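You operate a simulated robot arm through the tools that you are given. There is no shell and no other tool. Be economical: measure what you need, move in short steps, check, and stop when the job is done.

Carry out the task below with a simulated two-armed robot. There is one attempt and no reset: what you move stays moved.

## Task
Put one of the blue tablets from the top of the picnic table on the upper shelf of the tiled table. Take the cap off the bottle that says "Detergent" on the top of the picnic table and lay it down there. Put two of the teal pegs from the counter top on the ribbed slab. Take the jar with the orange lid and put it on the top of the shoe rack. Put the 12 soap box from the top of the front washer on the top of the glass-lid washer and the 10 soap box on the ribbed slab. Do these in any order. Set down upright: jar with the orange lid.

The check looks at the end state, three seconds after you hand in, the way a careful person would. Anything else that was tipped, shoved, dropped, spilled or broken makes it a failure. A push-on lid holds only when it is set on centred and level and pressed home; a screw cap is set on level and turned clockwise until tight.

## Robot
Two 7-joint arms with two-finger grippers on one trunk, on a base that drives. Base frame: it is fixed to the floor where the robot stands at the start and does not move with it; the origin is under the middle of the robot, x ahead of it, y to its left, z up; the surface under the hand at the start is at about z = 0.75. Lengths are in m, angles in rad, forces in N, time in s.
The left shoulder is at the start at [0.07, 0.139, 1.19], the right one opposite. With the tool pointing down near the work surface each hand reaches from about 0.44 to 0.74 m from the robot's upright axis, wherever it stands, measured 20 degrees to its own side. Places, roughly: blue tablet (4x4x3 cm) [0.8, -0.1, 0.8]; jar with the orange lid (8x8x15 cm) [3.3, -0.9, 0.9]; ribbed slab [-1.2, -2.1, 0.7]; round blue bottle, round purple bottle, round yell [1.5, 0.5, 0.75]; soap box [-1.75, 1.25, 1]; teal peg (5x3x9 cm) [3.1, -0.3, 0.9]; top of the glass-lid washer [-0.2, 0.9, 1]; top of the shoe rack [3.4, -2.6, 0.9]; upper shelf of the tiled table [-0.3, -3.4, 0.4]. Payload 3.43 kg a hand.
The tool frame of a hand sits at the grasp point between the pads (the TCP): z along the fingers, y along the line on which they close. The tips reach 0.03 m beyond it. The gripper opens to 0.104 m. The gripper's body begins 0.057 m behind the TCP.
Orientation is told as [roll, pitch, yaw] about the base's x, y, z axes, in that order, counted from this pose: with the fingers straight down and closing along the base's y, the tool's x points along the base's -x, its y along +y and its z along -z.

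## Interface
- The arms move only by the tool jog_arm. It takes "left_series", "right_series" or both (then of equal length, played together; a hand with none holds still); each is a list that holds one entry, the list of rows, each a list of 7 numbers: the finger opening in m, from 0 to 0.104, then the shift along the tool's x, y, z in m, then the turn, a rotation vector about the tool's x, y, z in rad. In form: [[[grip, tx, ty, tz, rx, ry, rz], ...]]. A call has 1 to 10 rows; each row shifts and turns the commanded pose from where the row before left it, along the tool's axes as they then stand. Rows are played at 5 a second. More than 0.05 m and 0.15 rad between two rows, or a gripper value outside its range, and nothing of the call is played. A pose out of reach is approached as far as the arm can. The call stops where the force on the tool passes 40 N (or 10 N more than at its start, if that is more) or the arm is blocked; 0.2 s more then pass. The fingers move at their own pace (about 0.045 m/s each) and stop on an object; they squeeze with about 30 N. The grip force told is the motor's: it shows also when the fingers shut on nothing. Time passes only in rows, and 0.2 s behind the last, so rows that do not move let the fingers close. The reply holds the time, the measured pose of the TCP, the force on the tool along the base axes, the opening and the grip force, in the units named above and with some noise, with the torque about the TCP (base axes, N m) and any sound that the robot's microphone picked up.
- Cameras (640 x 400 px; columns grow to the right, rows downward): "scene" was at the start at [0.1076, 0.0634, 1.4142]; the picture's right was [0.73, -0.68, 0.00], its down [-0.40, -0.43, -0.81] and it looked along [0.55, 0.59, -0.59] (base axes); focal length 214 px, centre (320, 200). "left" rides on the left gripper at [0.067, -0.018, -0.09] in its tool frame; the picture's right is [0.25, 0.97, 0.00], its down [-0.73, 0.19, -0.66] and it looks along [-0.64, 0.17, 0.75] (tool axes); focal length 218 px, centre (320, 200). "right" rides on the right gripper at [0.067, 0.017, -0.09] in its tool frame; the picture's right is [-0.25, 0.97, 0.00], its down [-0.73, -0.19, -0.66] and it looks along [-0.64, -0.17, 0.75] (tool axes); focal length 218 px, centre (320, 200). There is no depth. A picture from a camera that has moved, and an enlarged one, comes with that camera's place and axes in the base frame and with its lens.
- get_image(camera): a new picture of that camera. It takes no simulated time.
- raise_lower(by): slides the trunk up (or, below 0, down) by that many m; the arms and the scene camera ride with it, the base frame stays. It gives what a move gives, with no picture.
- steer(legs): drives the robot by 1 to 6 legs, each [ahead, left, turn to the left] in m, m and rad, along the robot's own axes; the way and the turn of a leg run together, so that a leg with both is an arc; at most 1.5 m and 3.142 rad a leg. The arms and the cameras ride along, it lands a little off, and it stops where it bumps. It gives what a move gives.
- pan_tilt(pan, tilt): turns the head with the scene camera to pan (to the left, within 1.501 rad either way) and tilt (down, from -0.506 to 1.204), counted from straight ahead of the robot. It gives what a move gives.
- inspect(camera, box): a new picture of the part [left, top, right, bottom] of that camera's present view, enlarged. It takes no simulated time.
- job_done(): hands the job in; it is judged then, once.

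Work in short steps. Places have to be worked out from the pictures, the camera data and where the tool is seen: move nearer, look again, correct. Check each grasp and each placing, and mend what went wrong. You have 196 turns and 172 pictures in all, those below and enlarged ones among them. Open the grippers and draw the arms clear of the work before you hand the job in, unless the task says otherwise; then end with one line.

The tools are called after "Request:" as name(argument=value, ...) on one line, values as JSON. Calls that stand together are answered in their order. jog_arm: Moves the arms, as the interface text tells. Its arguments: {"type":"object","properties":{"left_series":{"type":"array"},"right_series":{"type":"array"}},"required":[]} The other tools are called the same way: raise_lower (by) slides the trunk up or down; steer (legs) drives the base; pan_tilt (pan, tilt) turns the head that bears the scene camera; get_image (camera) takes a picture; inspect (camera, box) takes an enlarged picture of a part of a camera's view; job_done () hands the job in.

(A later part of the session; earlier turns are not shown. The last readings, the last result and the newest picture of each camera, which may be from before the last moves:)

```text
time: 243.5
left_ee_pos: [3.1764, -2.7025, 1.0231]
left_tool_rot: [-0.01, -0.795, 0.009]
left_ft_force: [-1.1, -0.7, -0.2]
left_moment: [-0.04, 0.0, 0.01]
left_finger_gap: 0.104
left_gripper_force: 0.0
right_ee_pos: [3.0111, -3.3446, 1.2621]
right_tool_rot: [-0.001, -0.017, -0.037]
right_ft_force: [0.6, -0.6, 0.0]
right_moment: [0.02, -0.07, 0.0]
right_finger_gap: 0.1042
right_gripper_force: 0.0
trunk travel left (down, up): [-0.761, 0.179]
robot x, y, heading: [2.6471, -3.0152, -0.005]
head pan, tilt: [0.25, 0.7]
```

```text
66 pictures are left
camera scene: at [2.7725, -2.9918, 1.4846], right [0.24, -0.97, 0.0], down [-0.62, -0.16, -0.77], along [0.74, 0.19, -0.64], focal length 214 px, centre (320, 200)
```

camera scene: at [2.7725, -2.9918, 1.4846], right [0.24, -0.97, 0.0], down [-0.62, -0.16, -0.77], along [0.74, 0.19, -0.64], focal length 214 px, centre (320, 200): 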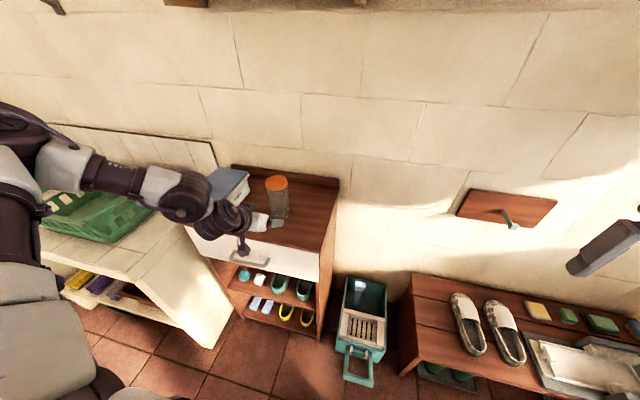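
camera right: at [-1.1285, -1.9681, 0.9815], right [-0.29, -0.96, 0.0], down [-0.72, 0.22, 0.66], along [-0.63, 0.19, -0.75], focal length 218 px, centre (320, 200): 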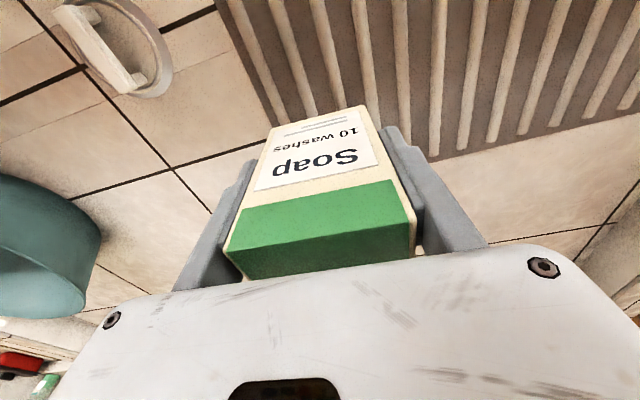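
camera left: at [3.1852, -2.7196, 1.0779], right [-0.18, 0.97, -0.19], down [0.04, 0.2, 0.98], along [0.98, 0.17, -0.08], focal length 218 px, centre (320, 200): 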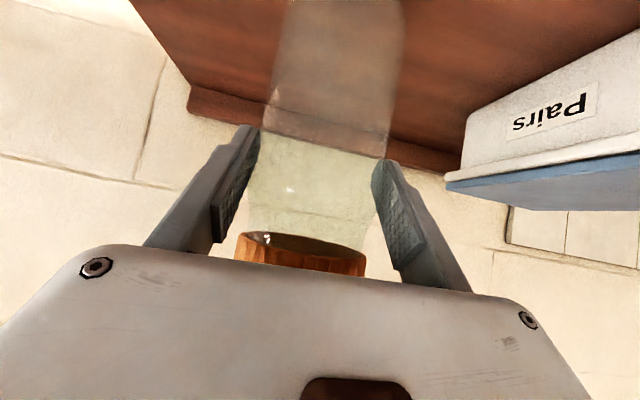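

The jar stands upright on the rack. Next I raise, back off, and drive north toward the far end of the picnic table to look at the Detergent bottle.

Request:
raise_lower(by=0.15)

Request:
steer(legs=[[-0.22, 0, 0], [0, 1.3, 0], [0, 1.1, 0], [0, 0, 2.6]])

Request:
pan_tilt(pan=0.0, tilt=0.6)

Request:
get_image(camera="scene")

```text
time: 245.3
left_ee_pos: [3.1776, -2.7026, 1.1717]
left_tool_rot: [-0.01, -0.793, 0.007]
left_ft_force: [0.4, -0.2, -0.5]
left_moment: [-0.01, 0.0, -0.01]
left_finger_gap: 0.1039
left_gripper_force: 0.0
right_ee_pos: [3.0132, -3.3451, 1.4119]
right_tool_rot: [0.004, -0.016, -0.037]
right_ft_force: [-0.1, 0.2, -0.5]
right_moment: [0.01, 0.01, -0.01]
right_finger_gap: 0.1039
right_gripper_force: 0.0
trunk travel left (down, up): [-0.911, 0.029]
robot x, y, heading: [2.6457, -3.0151, -0.002]
head pan, tilt: [0.25, 0.7]
```

```text
time: 264.6
left_ee_pos: [1.7991, -0.606, 1.1725]
left_tool_rot: [-0.008, -0.794, 2.634]
left_ft_force: [0.3, -0.3, -1.2]
left_moment: [0.0, 0.01, 0.01]
left_finger_gap: 0.1039
left_gripper_force: 0.1
right_ee_pos: [2.2599, -0.1275, 1.4118]
right_tool_rot: [0.003, -0.017, 2.586]
right_ft_force: [-0.1, 0.1, -0.2]
right_moment: [-0.01, 0.02, -0.01]
right_finger_gap: 0.1039
right_gripper_force: 0.0
trunk travel left (down, up): [-0.911, 0.029]
robot x, y, heading: [2.4216, -0.5983, 2.623]
head pan, tilt: [0.25, 0.7]
```

```text
time: 265.4
left_ee_pos: [1.8006, -0.6057, 1.172]
left_tool_rot: [-0.01, -0.793, 2.634]
left_ft_force: [0.0, 0.1, 0.3]
left_moment: [0.02, 0.01, 0.03]
left_finger_gap: 0.1041
left_gripper_force: 0.1
right_ee_pos: [2.2599, -0.1285, 1.412]
right_tool_rot: [0.002, -0.016, 2.586]
right_ft_force: [0.1, 1.0, 0.1]
right_moment: [0.01, 0.03, 0.0]
right_finger_gap: 0.1039
right_gripper_force: 0.1
trunk travel left (down, up): [-0.911, 0.029]
robot x, y, heading: [2.4167, -0.5996, 2.618]
head pan, tilt: [0.0, 0.6]
```

```text
65 pictures are left
camera scene: at [2.2945, -0.5313, 1.6431], right [0.5, 0.87, 0.0], down [0.49, -0.28, -0.82], along [-0.72, 0.41, -0.57], focal length 214 px, centre (320, 200)
```

scene: 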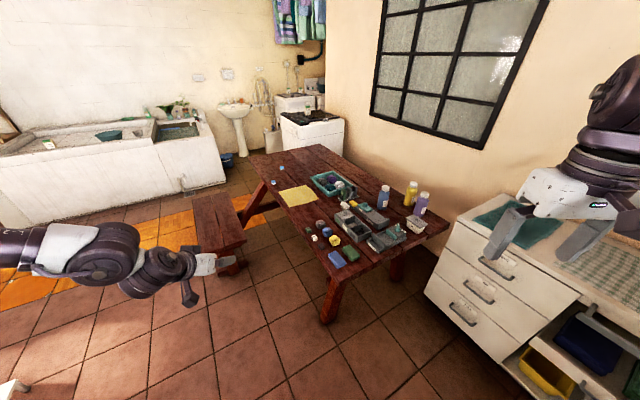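

Request:
inspect(camera="scene", box=[290, 160, 450, 270])

```text
3.64 times, centred on (370, 215) of scene
camera zoom: at [2.2945, -0.5313, 1.6431], right [0.5, 0.87, 0.0], down [0.49, -0.28, -0.82], along [-0.72, 0.41, -0.57], focal length 780 px, centre (138, 146)
```

zoom: 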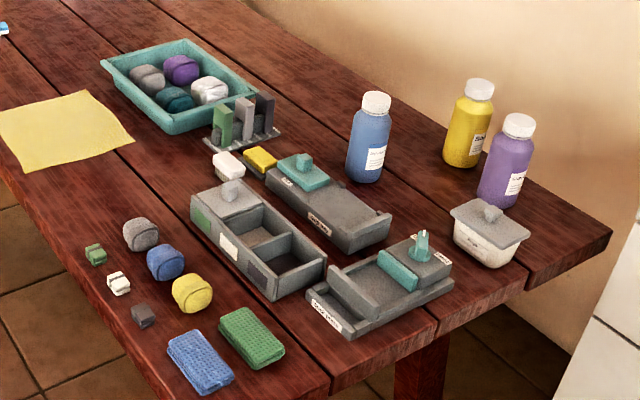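

Three bottles (blue, yellow, purple) carry labels facing +x. I move to the table's east end to read them.

Request:
steer(legs=[[0, 0, 0.52], [0, -0.9, 0]])

Request:
pan_tilt(pan=0.0, tilt=0.7)

Request:
inspect(camera="scene", box=[220, 120, 480, 300])

```text
time: 271.5
left_ee_pos: [1.8862, -0.0273, 1.1706]
left_tool_rot: [-0.01, -0.79, -3.127]
left_ft_force: [0.4, 0.6, 0.7]
left_moment: [0.02, 0.02, 0.0]
left_finger_gap: 0.1041
left_gripper_force: 0.1
right_ee_pos: [2.0467, 0.6156, 1.4129]
right_tool_rot: [0.0, -0.015, 3.107]
right_ft_force: [0.1, -0.8, 0.0]
right_moment: [-0.02, 0.0, -0.03]
right_finger_gap: 0.1038
right_gripper_force: 0.1
trunk travel left (down, up): [-0.911, 0.029]
robot x, y, heading: [2.4165, 0.2861, -3.14]
head pan, tilt: [0.0, 0.6]
```

```text
time: 272.1
left_ee_pos: [1.8854, -0.0272, 1.1704]
left_tool_rot: [-0.01, -0.794, -3.126]
left_ft_force: [0.8, 0.0, -0.4]
left_moment: [-0.03, -0.01, 0.0]
left_finger_gap: 0.1039
left_gripper_force: 0.0
right_ee_pos: [2.0468, 0.6147, 1.4123]
right_tool_rot: [0.002, -0.015, 3.109]
right_ft_force: [0.6, 0.0, -0.1]
right_moment: [-0.02, 0.02, -0.02]
right_finger_gap: 0.1041
right_gripper_force: 0.0
trunk travel left (down, up): [-0.911, 0.029]
robot x, y, heading: [2.4199, 0.2839, -3.143]
head pan, tilt: [0.0, 0.7]
```

```text
2.22 times, centred on (350, 210) of scene
camera zoom: at [2.2807, 0.2842, 1.6345], right [0.0, 1.0, 0.0], down [0.64, 0.0, -0.77], along [-0.77, 0.0, -0.64], focal length 477 px, centre (253, 178)
```

zoom: 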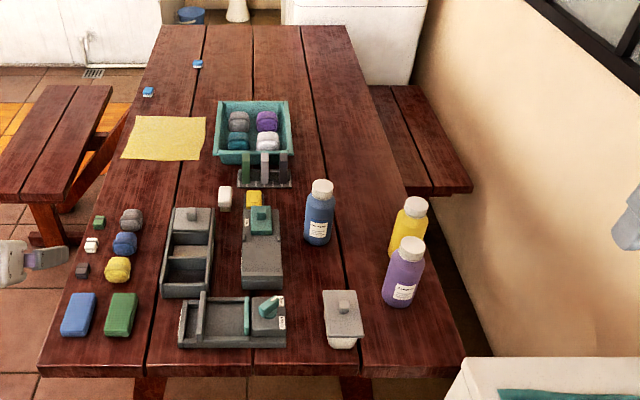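

Request:
inspect(camera="scene", box=[350, 190, 420, 265])

```text
5.33 times, centred on (385, 228) of scene
camera zoom: at [2.2807, 0.2842, 1.6345], right [0.0, 1.0, 0.0], down [0.64, 0.0, -0.77], along [-0.77, 0.0, -0.64], focal length 1144 px, centre (-27, 53)
```

zoom: 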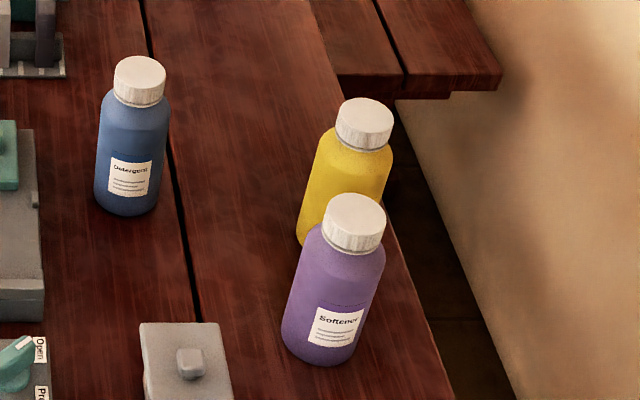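

The blue bottle is "Detergent", at about (1.457,0.445), cap top z≈0.918, cap ≈5 cm wide. I move in at the table end, turned so both hands can reach it.

Request:
steer(legs=[[0.25, -0.03, 0], [0.2, -0.036, 0], [0, 0, -0.29]])

Request:
pan_tilt(pan=0.0, tilt=0.9)

Request:
get_image(camera="scene")

```text
time: 275.4
left_ee_pos: [1.4305, 0.0418, 1.1702]
left_tool_rot: [-0.011, -0.791, 3.132]
left_ft_force: [0.5, 0.2, -0.1]
left_moment: [-0.05, -0.01, 0.02]
left_finger_gap: 0.1038
left_gripper_force: 0.1
right_ee_pos: [1.6058, 0.6808, 1.4105]
right_tool_rot: [0.003, -0.016, 3.089]
right_ft_force: [0.1, -0.9, -0.2]
right_moment: [-0.03, 0.0, -0.02]
right_finger_gap: 0.1038
right_gripper_force: 0.0
trunk travel left (down, up): [-0.911, 0.029]
robot x, y, heading: [1.9738, 0.3383, 3.122]
head pan, tilt: [0.0, 0.7]
stopped in leg 3: the robot was blocked; the commanded pose is now the measured one
```

```text
time: 276.2
left_ee_pos: [1.4316, 0.0415, 1.1697]
left_tool_rot: [-0.008, -0.792, 3.132]
left_ft_force: [-0.4, 0.4, -0.3]
left_moment: [0.01, -0.01, -0.02]
left_finger_gap: 0.104
left_gripper_force: 0.1
right_ee_pos: [1.6066, 0.6805, 1.4102]
right_tool_rot: [0.003, -0.014, 3.088]
right_ft_force: [-0.9, -0.2, 0.5]
right_moment: [-0.01, -0.05, 0.01]
right_finger_gap: 0.1039
right_gripper_force: 0.0
trunk travel left (down, up): [-0.911, 0.029]
robot x, y, heading: [1.973, 0.3402, 3.124]
head pan, tilt: [0.0, 0.901]
```

```text
61 pictures are left
camera scene: at [1.8421, 0.3447, 1.6181], right [0.02, 1.0, 0.0], down [0.78, -0.02, -0.62], along [-0.62, 0.01, -0.78], focal length 214 px, centre (320, 200)
```

scene: 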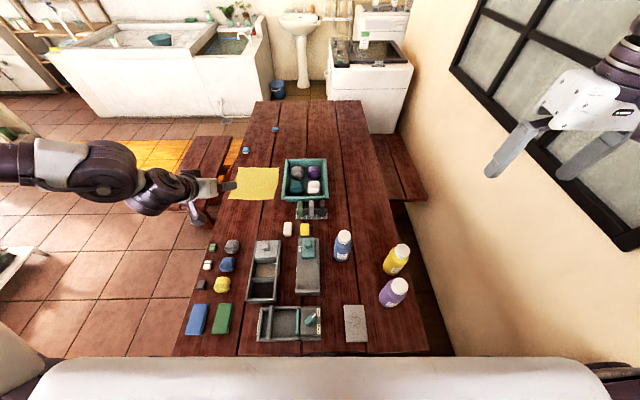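

Turning right was blocked, so I keep this heading. The left hand (tilted) will steady the bottle, coming from the left; I bring it across at height and yaw it right by 0.4.

Request:
jog_arm(left_series=[[[0.104, 0.0098, -0.0455, -0.01, 0, 0, 0], [0.104, 0.0098, -0.0455, -0.01, 0, 0, 0], [0.104, 0.0098, -0.0455, -0.01, 0, 0, 0], [0.104, 0.0098, -0.0455, -0.01, 0, 0, 0], [0.104, 0.0098, -0.0455, -0.01, 0.095, 0, 0.0936], [0.104, 0, 0, 0, 0.095, 0, 0.0936], [0.104, 0, 0, 0, 0.095, 0, 0.0936]]])

Request:
get_image(camera="scene")

```text
time: 277.8
left_ee_pos: [1.4633, 0.1674, 1.1592]
left_tool_rot: [-0.013, -0.799, 2.737]
left_ft_force: [-0.4, -0.9, 0.1]
left_moment: [0.06, 0.02, -0.01]
left_finger_gap: 0.1042
left_gripper_force: 0.0
left hand out of reach, approached as far as the arm can: row 2, 3, 4, 5
right_ee_pos: [1.6081, 0.675, 1.4128]
right_tool_rot: [-0.002, -0.017, 3.086]
right_ft_force: [0.3, 0.6, 0.6]
right_moment: [0.02, -0.02, 0.01]
right_finger_gap: 0.104
right_gripper_force: 0.1
trunk travel left (down, up): [-0.911, 0.029]
robot x, y, heading: [1.9731, 0.3402, 3.125]
head pan, tilt: [0.0, 0.901]
```

```text
60 pictures are left
camera scene: at [1.8451, 0.3378, 1.6184], right [0.02, 1.0, 0.0], down [0.78, -0.01, -0.62], along [-0.62, 0.02, -0.78], focal length 214 px, centre (320, 200)
```

scene: 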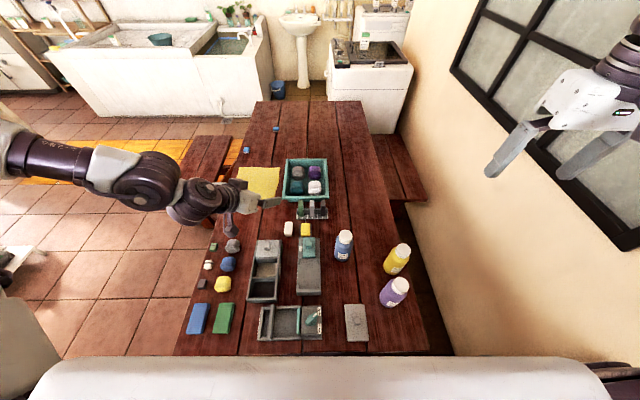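

I retry the inward move now that the wrist yaw is changed.

Request:
jog_arm(left_series=[[[0.104, 0.012, -0.04, -0.012, 0, 0, 0], [0.104, 0.012, -0.04, -0.012, 0, 0, 0], [0.104, 0.012, -0.04, -0.012, 0, 0, 0], [0.104, 0.012, -0.04, -0.012, 0, 0, 0]]])

```text
time: 278.8
left_ee_pos: [1.5222, 0.221, 1.1713]
left_tool_rot: [-0.013, -0.795, 2.735]
left_ft_force: [0.1, 0.3, 0.4]
left_moment: [0.0, 0.01, 0.02]
left_finger_gap: 0.1041
left_gripper_force: 0.0
left hand out of reach, approached as far as the arm can: row 2, 3, 4
right_ee_pos: [1.6067, 0.6821, 1.411]
right_tool_rot: [0.004, -0.015, 3.088]
right_ft_force: [0.2, 0.4, 0.0]
right_moment: [-0.02, -0.01, 0.02]
right_finger_gap: 0.1041
right_gripper_force: 0.0
trunk travel left (down, up): [-0.911, 0.029]
robot x, y, heading: [1.9735, 0.3448, 3.124]
head pan, tilt: [0.0, 0.901]
```

The left arm can't cross that far. I'll first try the cap with the right hand alone (pressing lightly for friction): move the left hand up and out, and the right hand over the bottle.

Request:
jog_arm(left_series=[[[0.104, -0.02, 0.03, -0.02, 0, 0, 0], [0.104, -0.02, 0.03, -0.02, 0, 0, 0], [0.104, -0.02, 0.03, -0.02, 0, 0, 0], [0.104, -0.02, 0.03, -0.02, 0, 0, 0], [0.104, -0.02, 0.03, -0.02, 0, 0, 0], [0.104, 0, 0.03, 0, 0, 0, 0]]], right_series=[[[0.104, -0.022, 0.041, 0.01, 0, 0, 0], [0.104, -0.023, 0.041, 0.01, 0, 0, 0], [0.104, -0.023, 0.041, 0.01, 0, 0, 0], [0.104, -0.023, 0.041, 0.01, 0, 0, 0], [0.104, -0.023, 0.041, 0.01, 0, 0, 0], [0.104, -0.023, 0.041, 0.01, 0, 0, 0]]])

Request:
get_image(camera="right")

```text
time: 280.2
left_ee_pos: [1.4497, 0.0509, 1.3088]
left_tool_rot: [-0.017, -0.796, 2.74]
left_ft_force: [-0.1, -1.1, 0.1]
left_moment: [0.03, -0.01, -0.03]
left_finger_gap: 0.1042
left_gripper_force: 0.0
right_ee_pos: [1.4524, 0.438, 1.3551]
right_tool_rot: [0.0, -0.014, 3.085]
right_ft_force: [-0.3, 0.0, 0.5]
right_moment: [0.06, -0.03, 0.02]
right_finger_gap: 0.1044
right_gripper_force: 0.1
trunk travel left (down, up): [-0.911, 0.029]
robot x, y, heading: [1.9746, 0.3437, 3.121]
head pan, tilt: [0.0, 0.901]
```

```text
59 pictures are left
camera right: at [1.521, 0.4165, 1.4434], right [-0.31, -0.95, 0.0], down [-0.71, 0.23, 0.67], along [-0.64, 0.2, -0.74], focal length 218 px, centre (320, 200)
```

right: 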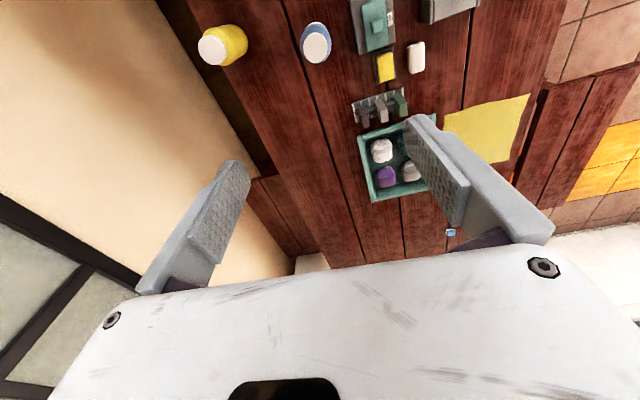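

The right hand is above the bottle. I lower the trunk 0.25 and check.

Request:
raise_lower(by=-0.28)

Request:
get_image(camera="right")

Request:
get_image(camera="scene")

```text
time: 283.0
left_ee_pos: [1.4532, 0.0548, 1.0315]
left_tool_rot: [-0.009, -0.793, 2.733]
left_ft_force: [-0.9, -0.4, 0.6]
left_moment: [0.01, 0.0, 0.03]
left_finger_gap: 0.1041
left_gripper_force: 0.1
right_ee_pos: [1.4544, 0.4435, 1.076]
right_tool_rot: [0.002, -0.016, 3.087]
right_ft_force: [-0.8, -0.5, -1.0]
right_moment: [-0.01, 0.01, -0.02]
right_finger_gap: 0.1042
right_gripper_force: 0.0
trunk travel left (down, up): [-0.631, 0.309]
robot x, y, heading: [1.9714, 0.3435, 3.117]
head pan, tilt: [0.0, 0.901]
```

```text
58 pictures are left
camera right: at [1.5237, 0.422, 1.164], right [-0.31, -0.95, 0.01], down [-0.71, 0.23, 0.67], along [-0.64, 0.2, -0.74], focal length 218 px, centre (320, 200)
```

right: 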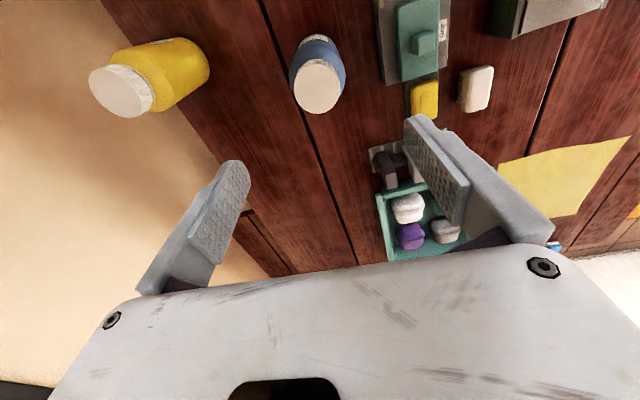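

```text
57 pictures are left
camera scene: at [1.8446, 0.3438, 1.3384], right [0.02, 1.0, 0.0], down [0.78, -0.02, -0.62], along [-0.62, 0.01, -0.78], focal length 214 px, centre (320, 200)
```

scene: 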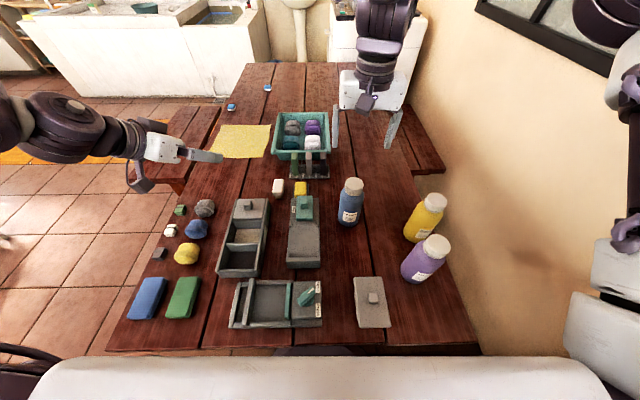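

Cap centre is (1.462,0.440). I centre the hand and lower so the pads take only the cap (TCP z≈0.925).

Request:
jog_arm(right_series=[[[0.085, 0.0082, 0.0031, 0, 0, 0.014, 0], [0.085, 0, 0, 0, 0, 0, 0]]])

Request:
raise_lower(by=-0.12)

Request:
get_image(camera="right")

```text
time: 283.6
left_ee_pos: [1.4535, 0.0552, 1.0321]
left_tool_rot: [-0.009, -0.794, 2.734]
left_ft_force: [-0.6, 0.8, 1.0]
left_moment: [0.02, -0.01, 0.02]
left_finger_gap: 0.1039
left_gripper_force: 0.0
right_ee_pos: [1.4646, 0.4399, 1.0757]
right_tool_rot: [0.002, -0.001, 3.087]
right_ft_force: [0.4, 0.1, 0.3]
right_moment: [0.0, 0.03, 0.04]
right_finger_gap: 0.0848
right_gripper_force: 0.1
trunk travel left (down, up): [-0.631, 0.309]
robot x, y, heading: [1.975, 0.3403, 3.119]
head pan, tilt: [0.0, 0.901]
```

```text
time: 285.1
left_ee_pos: [1.4521, 0.0558, 0.9116]
left_tool_rot: [-0.009, -0.794, 2.735]
left_ft_force: [0.6, 0.7, -0.4]
left_moment: [0.0, -0.01, -0.02]
left_finger_gap: 0.104
left_gripper_force: 0.1
right_ee_pos: [1.4637, 0.4398, 0.954]
right_tool_rot: [0.001, -0.002, 3.088]
right_ft_force: [-0.7, 0.8, -1.0]
right_moment: [-0.04, 0.0, -0.05]
right_finger_gap: 0.0849
right_gripper_force: 0.0
trunk travel left (down, up): [-0.511, 0.429]
robot x, y, heading: [1.9695, 0.3412, 3.122]
head pan, tilt: [0.0, 0.901]
```

```text
56 pictures are left
camera right: at [1.5311, 0.4185, 1.045], right [-0.31, -0.95, 0.0], down [-0.72, 0.23, 0.66], along [-0.63, 0.2, -0.75], focal length 218 px, centre (320, 200)
```

right: 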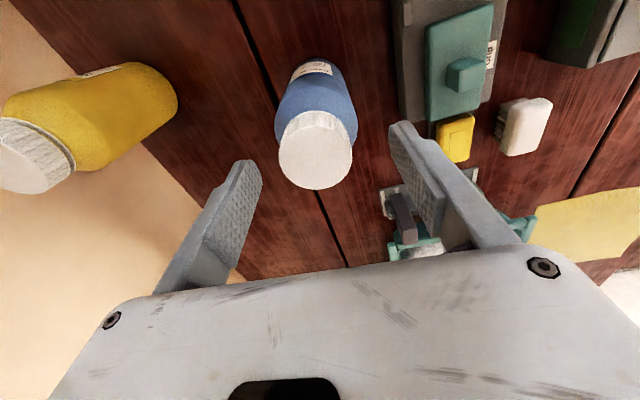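

Centred. I lower 3 cm, grip the cap and try a first counter-clockwise twist of ~0.5 rad.

Request:
raise_lower(by=-0.029)

Request:
jog_arm(right_series=[[[0.03, 0, 0, 0, 0, 0, 0], [0.03, 0, 0, 0, 0, 0, 0], [0.03, 0, 0, 0, 0, 0, 0], [0.03, 0, 0, 0, 0, 0, -0.12], [0.03, 0, 0, 0, 0, 0, -0.12], [0.03, 0, 0, 0, 0, 0, -0.12], [0.03, 0, 0, 0, 0, 0, -0.12]]])

Request:
inspect(camera="scene", box=[290, 120, 430, 260])

```text
time: 285.9
left_ee_pos: [1.453, 0.0555, 0.8825]
left_tool_rot: [-0.009, -0.795, 2.732]
left_ft_force: [0.0, -0.4, 0.0]
left_moment: [-0.01, -0.01, 0.02]
left_finger_gap: 0.104
left_gripper_force: 0.0
right_ee_pos: [1.4645, 0.44, 0.9264]
right_tool_rot: [0.003, -0.004, 3.088]
right_ft_force: [-0.3, -0.1, -0.3]
right_moment: [0.01, 0.03, 0.0]
right_finger_gap: 0.085
right_gripper_force: 0.0
trunk travel left (down, up): [-0.482, 0.458]
robot x, y, heading: [1.9706, 0.3449, 3.122]
head pan, tilt: [0.0, 0.901]
```

```text
time: 287.4
left_ee_pos: [1.4524, 0.0559, 0.8838]
left_tool_rot: [-0.009, -0.792, 2.732]
left_ft_force: [-0.5, -0.1, 0.4]
left_moment: [-0.02, 0.0, -0.02]
left_finger_gap: 0.1038
left_gripper_force: 0.0
right_ee_pos: [1.4633, 0.441, 0.9254]
right_tool_rot: [0.001, -0.002, -2.713]
right_ft_force: [-1.0, -0.4, -1.3]
right_moment: [-0.03, 0.1, 0.03]
right_finger_gap: 0.0457
right_gripper_force: 30.2
trunk travel left (down, up): [-0.482, 0.458]
robot x, y, heading: [1.9699, 0.3448, 3.123]
head pan, tilt: [0.0, 0.901]
```

```text
2.86 times, centred on (360, 190) of scene
camera zoom: at [1.8441, 0.3438, 1.1893], right [0.02, 1.0, 0.0], down [0.78, -0.02, -0.62], along [-0.62, 0.01, -0.78], focal length 613 px, centre (206, 229)
```

zoom: 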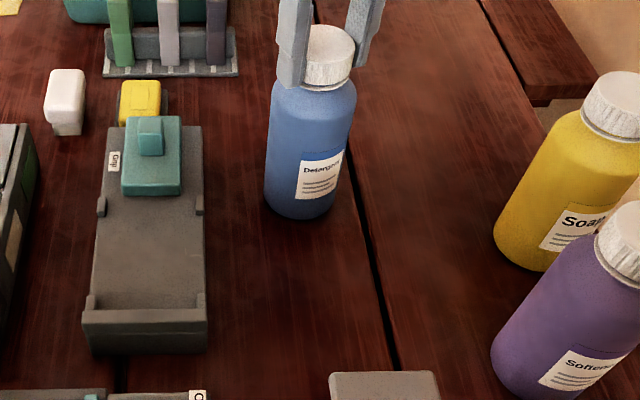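

The label moved only partly while the hand turned 0.48, so the cap may be turning. I continue another ~0.7 rad and compare.

Request:
jog_arm(right_series=[[[0.03, 0, 0, 0, 0, 0, -0.12], [0.03, 0, 0, 0, 0, 0, -0.12], [0.03, 0, 0, 0, 0, 0, -0.12], [0.03, 0, 0, 0, 0, 0, -0.12], [0.03, 0, 0, 0, 0, 0, -0.12], [0.03, 0, 0, 0, 0, 0, -0.12]]])

Request:
inspect(camera="scene", box=[290, 120, 430, 260])

```text
time: 288.9
left_ee_pos: [1.4522, 0.0566, 0.8814]
left_tool_rot: [-0.01, -0.795, 2.731]
left_ft_force: [0.4, -0.5, -0.1]
left_moment: [-0.01, 0.0, 0.01]
left_finger_gap: 0.1041
left_gripper_force: 0.0
right_ee_pos: [1.4618, 0.4406, 0.9272]
right_tool_rot: [0.001, -0.004, -1.993]
right_ft_force: [-0.1, -0.1, -3.7]
right_moment: [0.04, -0.01, -0.01]
right_finger_gap: 0.0456
right_gripper_force: 29.9
trunk travel left (down, up): [-0.482, 0.458]
robot x, y, heading: [1.9712, 0.3407, 3.126]
head pan, tilt: [0.0, 0.901]
```

```text
2.86 times, centred on (360, 190) of scene
camera zoom: at [1.8441, 0.3439, 1.1892], right [0.02, 1.0, 0.0], down [0.78, -0.02, -0.62], along [-0.62, 0.01, -0.78], focal length 613 px, centre (206, 229)
```

zoom: 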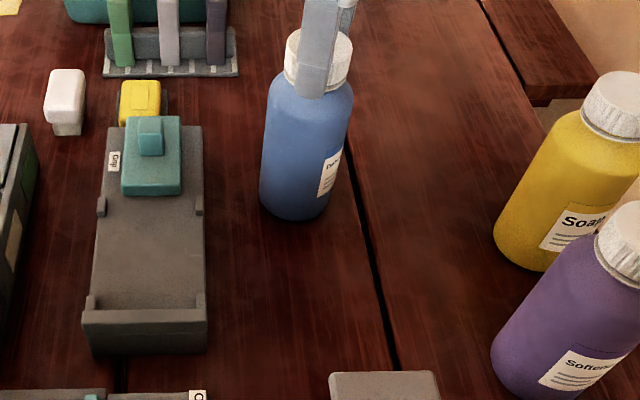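

The bottle turns along with the cap. I'll open, rotate the hand back, regrip, and press down on the bottle for base friction while turning.

Request:
jog_arm(right_series=[[[0.085, 0, 0, 0, 0, 0, 0], [0.085, 0, 0, 0, 0, 0, 0], [0.085, 0, 0, 0, 0, 0, 0.14], [0.085, 0, 0, 0, 0, 0, 0.14], [0.085, 0, 0, 0, 0, 0, 0.14], [0.085, 0, 0, 0, 0, 0, 0.14], [0.085, 0, 0, 0, 0, 0, 0.14], [0.085, 0, 0, 0, 0, 0, 0.14], [0.085, 0, 0, 0, 0, 0, 0.14], [0.085, 0, 0, 0, 0, 0, 0.14]]])

Request:
jog_arm(right_series=[[[0.085, 0, 0, 0, 0, 0, 0.14], [0.085, 0, 0, 0, 0, 0, 0.14], [0.085, 0, 0, 0, 0, 0, 0.14], [0.03, 0, 0, 0, 0, 0, 0], [0.03, 0, 0, 0, 0, 0, 0], [0.03, 0, 0, 0, 0, 0, 0]]])

Request:
raise_lower(by=-0.008)

```text
time: 291.1
left_ee_pos: [1.452, 0.0548, 0.8836]
left_tool_rot: [-0.01, -0.795, 2.732]
left_ft_force: [-1.1, 0.7, 0.0]
left_moment: [-0.01, -0.01, -0.01]
left_finger_gap: 0.1042
left_gripper_force: 0.1
right_ee_pos: [1.4632, 0.44, 0.9258]
right_tool_rot: [0.002, 0.0, -3.118]
right_ft_force: [-0.4, -0.3, 0.0]
right_moment: [0.0, 0.01, 0.02]
right_finger_gap: 0.085
right_gripper_force: 0.1
trunk travel left (down, up): [-0.482, 0.458]
robot x, y, heading: [1.9736, 0.3438, 3.121]
head pan, tilt: [0.0, 0.901]
```

```text
time: 292.4
left_ee_pos: [1.4531, 0.0553, 0.8826]
left_tool_rot: [-0.01, -0.795, 2.733]
left_ft_force: [0.1, 0.3, -0.7]
left_moment: [0.02, 0.01, -0.02]
left_finger_gap: 0.1037
left_gripper_force: 0.1
right_ee_pos: [1.4312, 0.3886, 0.9372]
right_tool_rot: [-0.011, 0.018, 2.801]
right_ft_force: [-0.3, 0.2, -1.9]
right_moment: [-0.21, 0.07, 0.01]
right_finger_gap: 0.0476
right_gripper_force: 29.1
right hand out of reach, approached as far as the arm can: row 2, 3
trunk travel left (down, up): [-0.482, 0.458]
robot x, y, heading: [1.9715, 0.339, 3.12]
head pan, tilt: [0.0, 0.901]
```

```text
time: 293.1
left_ee_pos: [1.4529, 0.0555, 0.8758]
left_tool_rot: [-0.008, -0.795, 2.735]
left_ft_force: [0.7, 0.1, -1.0]
left_moment: [0.0, 0.01, 0.01]
left_finger_gap: 0.1041
left_gripper_force: 0.0
right_ee_pos: [1.4318, 0.3889, 0.9362]
right_tool_rot: [-0.003, 0.011, 2.798]
right_ft_force: [3.7, -0.3, 15.1]
right_moment: [0.39, -0.85, -0.14]
right_finger_gap: 0.0461
right_gripper_force: 30.2
trunk travel left (down, up): [-0.474, 0.466]
robot x, y, heading: [1.9721, 0.3452, 3.122]
head pan, tilt: [0.0, 0.901]
stopped: the force on the tool passed its limit at 42 N (the readings are from after the stop); the commanded pose is now the measured one
```

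The hand slid off position at the wrist limit. I check the bottle state now.

Request:
inspect(camera="scene", box=[250, 90, 430, 270])

Request:
get_image(camera="right")

```text
2.22 times, centred on (340, 180) of scene
camera zoom: at [1.8458, 0.3439, 1.182], right [0.02, 1.0, 0.0], down [0.78, -0.02, -0.62], along [-0.62, 0.01, -0.78], focal length 477 px, centre (276, 244)
```

zoom: 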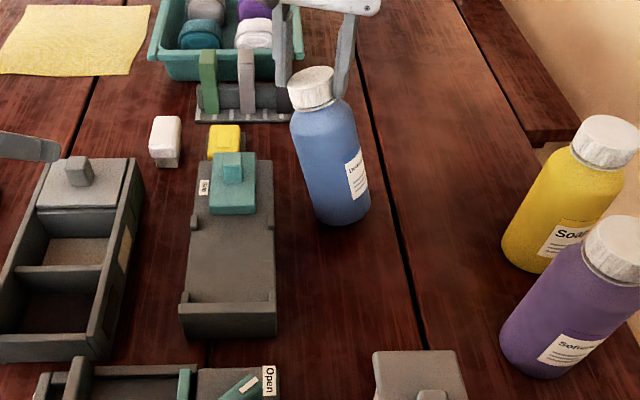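

```text
52 pictures are left
camera right: at [1.4889, 0.3488, 1.027], right [-0.56, -0.83, -0.01], down [-0.63, 0.42, 0.65], along [-0.54, 0.37, -0.76], focal length 218 px, centre (320, 200)
```

right: 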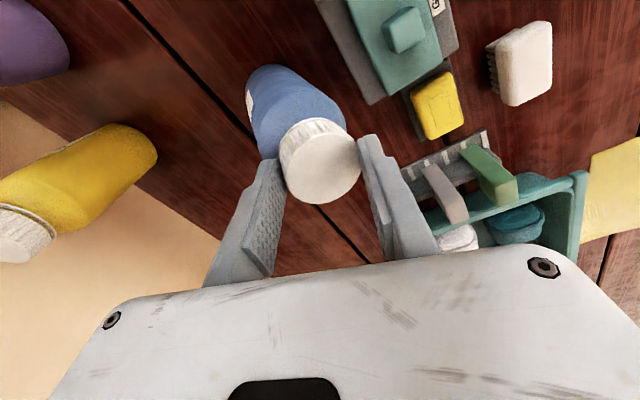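

The bottle is leaning, held by its cap. I move the hand back to its original spot above the base (turning back the yaw) so the bottle stands upright again.

Request:
jog_arm(right_series=[[[0.03, 0.002, -0.016, 0, 0, 0, -0.06], [0.03, 0.003, -0.015, 0, 0, 0, -0.06], [0.03, 0.004, -0.014, 0, 0, 0, -0.06], [0.03, 0.004, -0.012, 0, 0, 0, -0.06]]])

Request:
inspect(camera="scene", box=[250, 90, 430, 270])

```text
time: 294.1
left_ee_pos: [1.4528, 0.0559, 0.8761]
left_tool_rot: [-0.007, -0.794, 2.735]
left_ft_force: [-0.4, -0.7, 0.0]
left_moment: [0.0, 0.02, 0.0]
left_finger_gap: 0.104
left_gripper_force: 0.1
right_ee_pos: [1.4578, 0.4402, 0.9336]
right_tool_rot: [-0.004, 0.014, 3.044]
right_ft_force: [-0.4, -0.7, 0.3]
right_moment: [-0.17, 0.1, -0.03]
right_finger_gap: 0.0457
right_gripper_force: 29.6
trunk travel left (down, up): [-0.474, 0.466]
robot x, y, heading: [1.9725, 0.3436, 3.122]
head pan, tilt: [0.0, 0.901]
```

```text
2.22 times, centred on (340, 180) of scene
camera zoom: at [1.8448, 0.3445, 1.1818], right [0.02, 1.0, 0.0], down [0.78, -0.02, -0.62], along [-0.62, 0.01, -0.78], focal length 477 px, centre (276, 244)
```

zoom: 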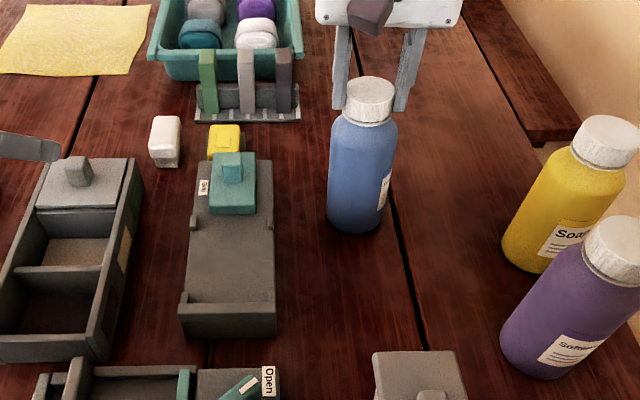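

Upright again. Now I press down lightly and turn counter-clockwise.

Request:
raise_lower(by=-0.004)

Request:
jog_arm(right_series=[[[0.03, 0, 0, 0.002, 0, 0, -0.12], [0.03, 0, 0, 0, 0, 0, -0.12], [0.03, 0, 0, 0, 0, 0, -0.12], [0.03, 0, 0, 0, 0, 0, -0.12]]])

Request:
inspect(camera="scene", box=[290, 100, 430, 240])

```text
time: 294.7
left_ee_pos: [1.4525, 0.056, 0.8731]
left_tool_rot: [-0.007, -0.796, 2.732]
left_ft_force: [-0.2, 0.7, -0.4]
left_moment: [-0.02, -0.03, 0.01]
left_finger_gap: 0.104
left_gripper_force: 0.1
right_ee_pos: [1.4589, 0.4413, 0.9327]
right_tool_rot: [-0.002, 0.01, 3.042]
right_ft_force: [2.6, 3.7, 16.8]
right_moment: [0.36, -0.14, -0.02]
right_finger_gap: 0.0452
right_gripper_force: 30.1
trunk travel left (down, up): [-0.47, 0.47]
robot x, y, heading: [1.9715, 0.3408, 3.121]
head pan, tilt: [0.0, 0.901]
```

```text
time: 295.7
left_ee_pos: [1.455, 0.056, 0.8724]
left_tool_rot: [-0.006, -0.797, 2.733]
left_ft_force: [0.4, -0.2, -0.2]
left_moment: [-0.03, -0.06, 0.0]
left_finger_gap: 0.1041
left_gripper_force: 0.0
right_ee_pos: [1.4591, 0.4404, 0.9319]
right_tool_rot: [0.001, 0.005, -2.76]
right_ft_force: [-7.3, 3.9, 37.6]
right_moment: [0.09, 0.86, -0.05]
right_finger_gap: 0.0453
right_gripper_force: 29.8
trunk travel left (down, up): [-0.47, 0.47]
robot x, y, heading: [1.9719, 0.3401, 3.123]
head pan, tilt: [0.0, 0.901]
```

```text
2.86 times, centred on (360, 170) of scene
camera zoom: at [1.8475, 0.3435, 1.1785], right [0.02, 1.0, 0.0], down [0.78, -0.02, -0.62], along [-0.62, 0.01, -0.78], focal length 613 px, centre (206, 286)
```

zoom: 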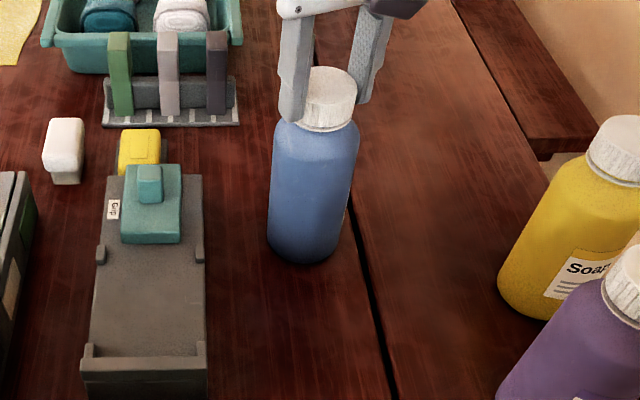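

The bottle still turns with the cap, so the left hand must hold it. I'll lift the bottle by its cap and bring it to the robot's midline, where the left hand can grip its body in free air.

Request:
raise_lower(by=0.2)

Request:
jog_arm(left_series=[[[0.104, 0.02, 0, -0.02, 0.097, 0, 0.095], [0.104, 0.02, 0, -0.02, 0.097, 0, 0.095], [0.104, 0, 0, 0, 0.097, 0, 0.095], [0.104, 0, 0, 0, 0.097, 0, 0.095], [0.104, 0, 0, 0, 0.097, 0, 0.095], [0.104, 0, 0, 0, 0.097, 0, 0.095]]])

Request:
get_image(camera="scene")

```text
time: 297.9
left_ee_pos: [1.453, 0.0553, 1.0697]
left_tool_rot: [-0.008, -0.794, 2.735]
left_ft_force: [0.2, -0.1, -0.2]
left_moment: [-0.04, 0.0, -0.02]
left_finger_gap: 0.1041
left_gripper_force: 0.1
right_ee_pos: [1.4578, 0.4407, 1.1284]
right_tool_rot: [0.005, 0.012, -2.763]
right_ft_force: [0.4, -0.7, -3.9]
right_moment: [-0.03, 0.01, 0.01]
right_finger_gap: 0.0455
right_gripper_force: 29.6
trunk travel left (down, up): [-0.67, 0.27]
robot x, y, heading: [1.9737, 0.3423, 3.126]
head pan, tilt: [0.0, 0.901]
```

```text
time: 299.2
left_ee_pos: [1.5005, 0.0294, 1.0702]
left_tool_rot: [-0.009, -0.8, 1.916]
left_ft_force: [-0.4, 0.4, 0.0]
left_moment: [0.02, -0.02, 0.03]
left_finger_gap: 0.104
left_gripper_force: 0.1
right_ee_pos: [1.4559, 0.4416, 1.1263]
right_tool_rot: [0.004, 0.015, -2.762]
right_ft_force: [0.2, -0.8, -4.0]
right_moment: [-0.01, -0.07, 0.0]
right_finger_gap: 0.0452
right_gripper_force: 29.9
trunk travel left (down, up): [-0.67, 0.27]
robot x, y, heading: [1.9728, 0.34, 3.123]
head pan, tilt: [0.0, 0.901]
```

```text
49 pictures are left
camera scene: at [1.8425, 0.3445, 1.3777], right [0.02, 1.0, 0.0], down [0.78, -0.02, -0.62], along [-0.62, 0.01, -0.78], focal length 214 px, centre (320, 200)
```

scene: 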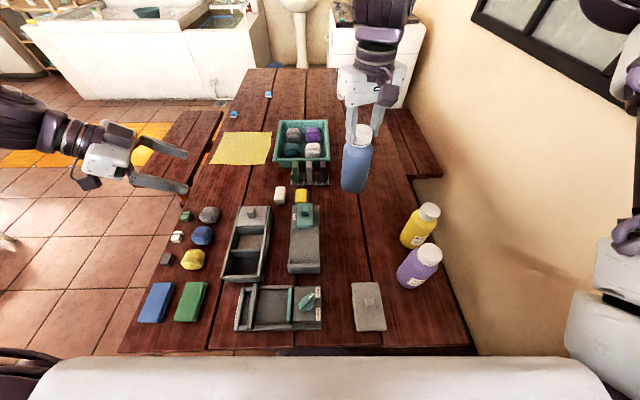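

Left yaw is fine. I tilt the left hand toward horizontal and bring the bottle to the midline.

Request:
jog_arm(left_series=[[[0.104, 0, 0, 0, 0, -0.1375, 0], [0.104, 0, 0, 0, 0, -0.1375, 0], [0.104, 0, 0, 0, 0, -0.1375, 0], [0.104, 0, 0, 0, 0, -0.1375, 0]]], right_series=[[[0.03, 0.001, 0.027, 0, 0, 0, 0], [0.03, 0.001, 0.027, 0, 0, 0, 0], [0.03, 0.001, 0.027, 0, 0, 0, 0], [0.03, 0.002, 0.026, 0, 0, 0, 0]]])

Request:
get_image(camera="scene")

Request:
get_image(camera="left")

```text
time: 300.2
left_ee_pos: [1.5034, 0.027, 1.069]
left_tool_rot: [-0.025, -1.354, 1.939]
left_ft_force: [-0.2, 0.6, 0.1]
left_moment: [0.0, 0.0, -0.01]
left_finger_gap: 0.1039
left_gripper_force: 0.0
right_ee_pos: [1.5022, 0.3405, 1.1281]
right_tool_rot: [0.002, 0.013, -2.762]
right_ft_force: [-0.5, -1.1, -4.3]
right_moment: [0.02, 0.01, 0.0]
right_finger_gap: 0.0455
right_gripper_force: 30.1
trunk travel left (down, up): [-0.67, 0.27]
robot x, y, heading: [1.9743, 0.3411, 3.126]
head pan, tilt: [0.0, 0.901]
```

```text
48 pictures are left
camera scene: at [1.8442, 0.3407, 1.378], right [0.02, 1.0, 0.0], down [0.78, -0.01, -0.62], along [-0.62, 0.01, -0.78], focal length 214 px, centre (320, 200)
```

scene: 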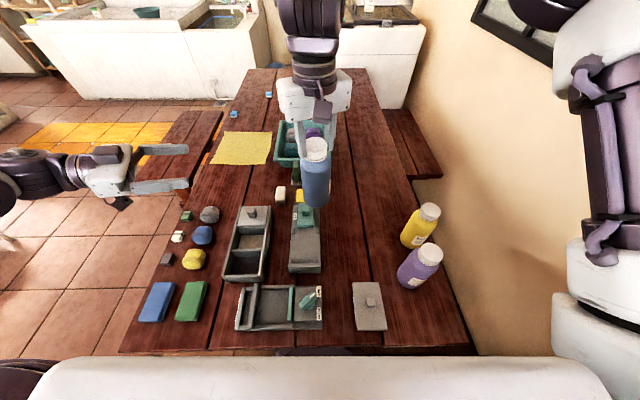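

```text
47 pictures are left
camera left: at [1.5528, -0.0618, 1.0237], right [-0.89, -0.38, -0.25], down [-0.02, -0.52, 0.85], along [-0.45, 0.77, 0.46], focal length 218 px, centre (320, 200)
```

left: 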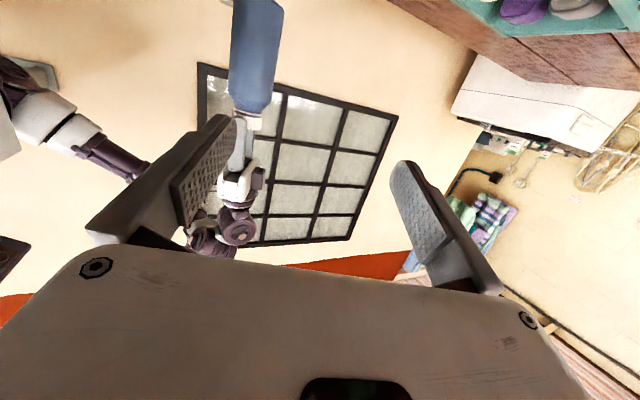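

I bring the left hand to a pre-grasp 10 cm from the bottle body.

Request:
jog_arm(left_series=[[[0.104, -0.0005, -0.0224, 0.0393, 0, 0, 0], [0.104, -0.0005, -0.0224, 0.0393, 0, 0, 0], [0.104, -0.0005, -0.0224, 0.0393, 0, 0, 0], [0.104, -0.0005, -0.0224, 0.0393, 0, 0, 0], [0.104, -0.0005, -0.0224, 0.0393, 0, 0, 0]]])

Request:
get_image(camera="left")

Request:
get_image(camera="scene")

```text
time: 301.4
left_ee_pos: [1.5424, 0.2496, 1.0305]
left_tool_rot: [-0.033, -1.349, 1.946]
left_ft_force: [-0.7, 0.7, -0.1]
left_moment: [-0.02, 0.0, -0.02]
left_finger_gap: 0.1041
left_gripper_force: 0.1
right_ee_pos: [1.502, 0.3445, 1.1293]
right_tool_rot: [0.006, 0.013, -2.762]
right_ft_force: [0.8, 0.2, -4.0]
right_moment: [-0.05, -0.07, -0.01]
right_finger_gap: 0.0453
right_gripper_force: 29.5
trunk travel left (down, up): [-0.67, 0.27]
robot x, y, heading: [1.9695, 0.3426, 3.124]
head pan, tilt: [0.0, 0.901]
```

```text
46 pictures are left
camera left: at [1.5932, 0.1604, 0.9844], right [-0.89, -0.38, -0.25], down [-0.02, -0.52, 0.85], along [-0.45, 0.77, 0.45], focal length 218 px, centre (320, 200)
```

left: 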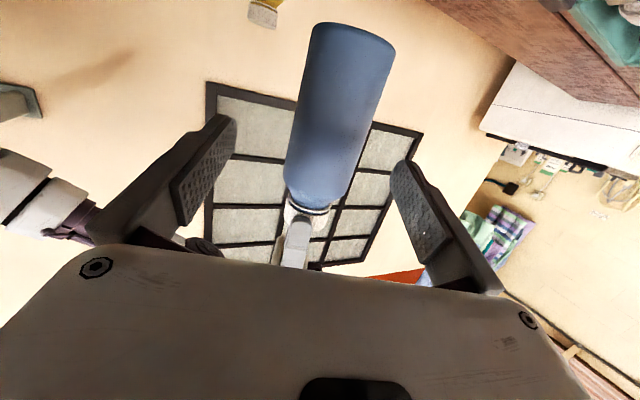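

```text
45 pictures are left
camera scene: at [1.8425, 0.3453, 1.3778], right [0.02, 1.0, 0.0], down [0.78, -0.02, -0.62], along [-0.62, 0.01, -0.78], focal length 214 px, centre (320, 200)
```

scene: 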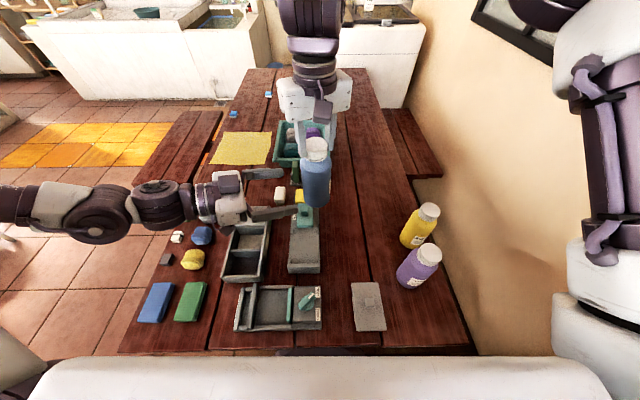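

Aligned: the bottle sits between the left fingers. I advance 10 cm and close on the body.

Request:
jog_arm(left_series=[[[0.104, -0.0072, 0, 0.0325, 0, 0, 0], [0.104, -0.0072, 0, 0.0325, 0, 0, 0], [0.104, -0.0072, 0, 0.0325, 0, 0, 0], [0.055, 0, 0, 0, 0, 0, 0], [0.055, 0, 0, 0, 0, 0, 0], [0.055, 0, 0, 0, 0, 0, 0], [0.055, 0, 0, 0, 0, 0, 0]]])

Request:
get_image(camera="scene")

```text
time: 303.1
left_ee_pos: [1.5088, 0.3412, 1.0298]
left_tool_rot: [-0.027, -1.348, 1.943]
left_ft_force: [-25.1, -2.6, -5.3]
left_moment: [0.06, -1.57, 0.02]
left_finger_gap: 0.0669
left_gripper_force: 29.9
right_ee_pos: [1.5036, 0.3428, 1.1281]
right_tool_rot: [0.005, 0.016, -2.761]
right_ft_force: [26.9, 2.4, 4.6]
right_moment: [0.23, -1.06, 0.04]
right_finger_gap: 0.0455
right_gripper_force: 30.3
trunk travel left (down, up): [-0.67, 0.27]
robot x, y, heading: [1.9749, 0.3374, 3.122]
head pan, tilt: [0.0, 0.901]
```

```text
44 pictures are left
camera scene: at [1.844, 0.3433, 1.3779], right [0.02, 1.0, 0.0], down [0.78, -0.02, -0.62], along [-0.62, 0.01, -0.78], focal length 214 px, centre (320, 200)
```

scene: 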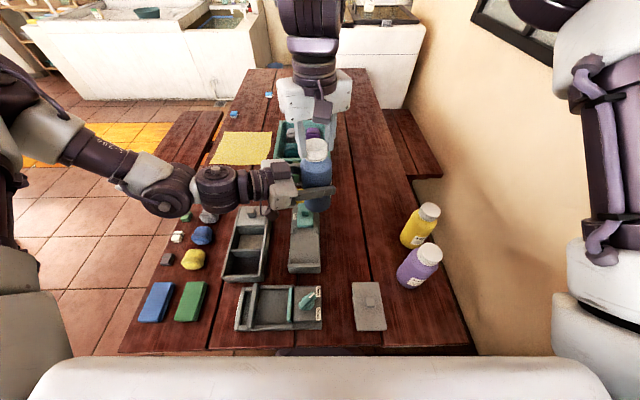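

Both hands hold it, with some side load. I relax the left hand ~6 mm, then twist the cap counter-clockwise.

Request:
jog_arm(left_series=[[[0.055, 0, 0.005, 0, 0, 0, 0], [0.055, 0, 0, 0, 0, 0, 0]]])

Request:
jog_arm(right_series=[[[0.03, 0, 0, 0, 0, 0, -0.1], [0.03, 0, 0, 0, 0, 0, -0.1], [0.03, 0, 0, 0, 0, 0, -0.1], [0.03, 0, 0, 0, 0, 0, -0.1], [0.03, 0, 0, 0, 0, 0, -0.1]]])

```text
time: 303.6
left_ee_pos: [1.5067, 0.3424, 1.0298]
left_tool_rot: [-0.03, -1.348, 1.94]
left_ft_force: [-7.7, -0.2, -3.2]
left_moment: [-0.12, -0.41, 0.02]
left_finger_gap: 0.067
left_gripper_force: 29.7
right_ee_pos: [1.5014, 0.3433, 1.1296]
right_tool_rot: [0.002, 0.01, -2.763]
right_ft_force: [7.3, -0.9, 3.0]
right_moment: [0.11, -0.41, 0.03]
right_finger_gap: 0.0454
right_gripper_force: 30.3
trunk travel left (down, up): [-0.67, 0.27]
robot x, y, heading: [1.9725, 0.3422, 3.122]
head pan, tilt: [0.0, 0.901]
```

```text
time: 304.9
left_ee_pos: [1.5051, 0.3418, 1.0293]
left_tool_rot: [-0.027, -1.348, 1.936]
left_ft_force: [0.6, 3.1, -4.0]
left_moment: [0.47, -0.07, 0.06]
left_finger_gap: 0.0664
left_gripper_force: 30.3
right_ee_pos: [1.5026, 0.3439, 1.1303]
right_tool_rot: [0.009, 0.009, -2.259]
right_ft_force: [0.1, -3.6, 3.9]
right_moment: [-0.83, 0.12, -0.07]
right_finger_gap: 0.0449
right_gripper_force: 30.1
trunk travel left (down, up): [-0.67, 0.27]
robot x, y, heading: [1.9701, 0.34, 3.122]
head pan, tilt: [0.0, 0.901]
```

Low torque and the cap pushes upward a little, a sign it is unscrewing. I continue to turn with a slight lift.

Request:
jog_arm(right_series=[[[0.03, 0, 0, -0.0006, 0, 0, -0.12], [0.03, 0, 0, -0.0006, 0, 0, -0.12], [0.03, 0, 0, -0.0006, 0, 0, -0.12], [0.03, 0, 0, -0.0006, 0, 0, -0.12], [0.03, 0, 0, -0.0006, 0, 0, -0.12], [0.03, 0, 0, -0.0006, 0, 0, -0.12]]])

Request:
inspect(camera="scene", box=[250, 100, 390, 230])

```text
time: 306.2
left_ee_pos: [1.5058, 0.3426, 1.0309]
left_tool_rot: [-0.023, -1.353, 1.934]
left_ft_force: [1.3, 0.3, 5.7]
left_moment: [0.42, 0.06, -0.03]
left_finger_gap: 0.066
left_gripper_force: 30.0
right_ee_pos: [1.5013, 0.3428, 1.1318]
right_tool_rot: [0.015, 0.001, -1.538]
right_ft_force: [-1.9, -0.9, -10.6]
right_moment: [-0.45, 0.22, -0.01]
right_finger_gap: 0.0455
right_gripper_force: 30.1
trunk travel left (down, up): [-0.67, 0.27]
robot x, y, heading: [1.972, 0.3386, 3.122]
head pan, tilt: [0.0, 0.901]
```

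```text
3.08 times, centred on (320, 165) of scene
camera zoom: at [1.8439, 0.3437, 1.3779], right [0.02, 1.0, 0.0], down [0.78, -0.02, -0.62], along [-0.62, 0.01, -0.78], focal length 660 px, centre (320, 308)
```

zoom: 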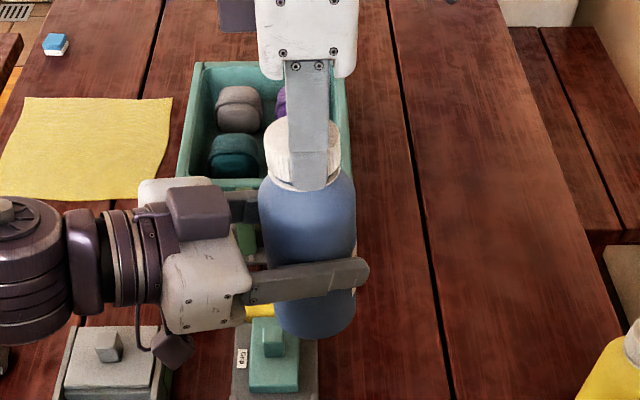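

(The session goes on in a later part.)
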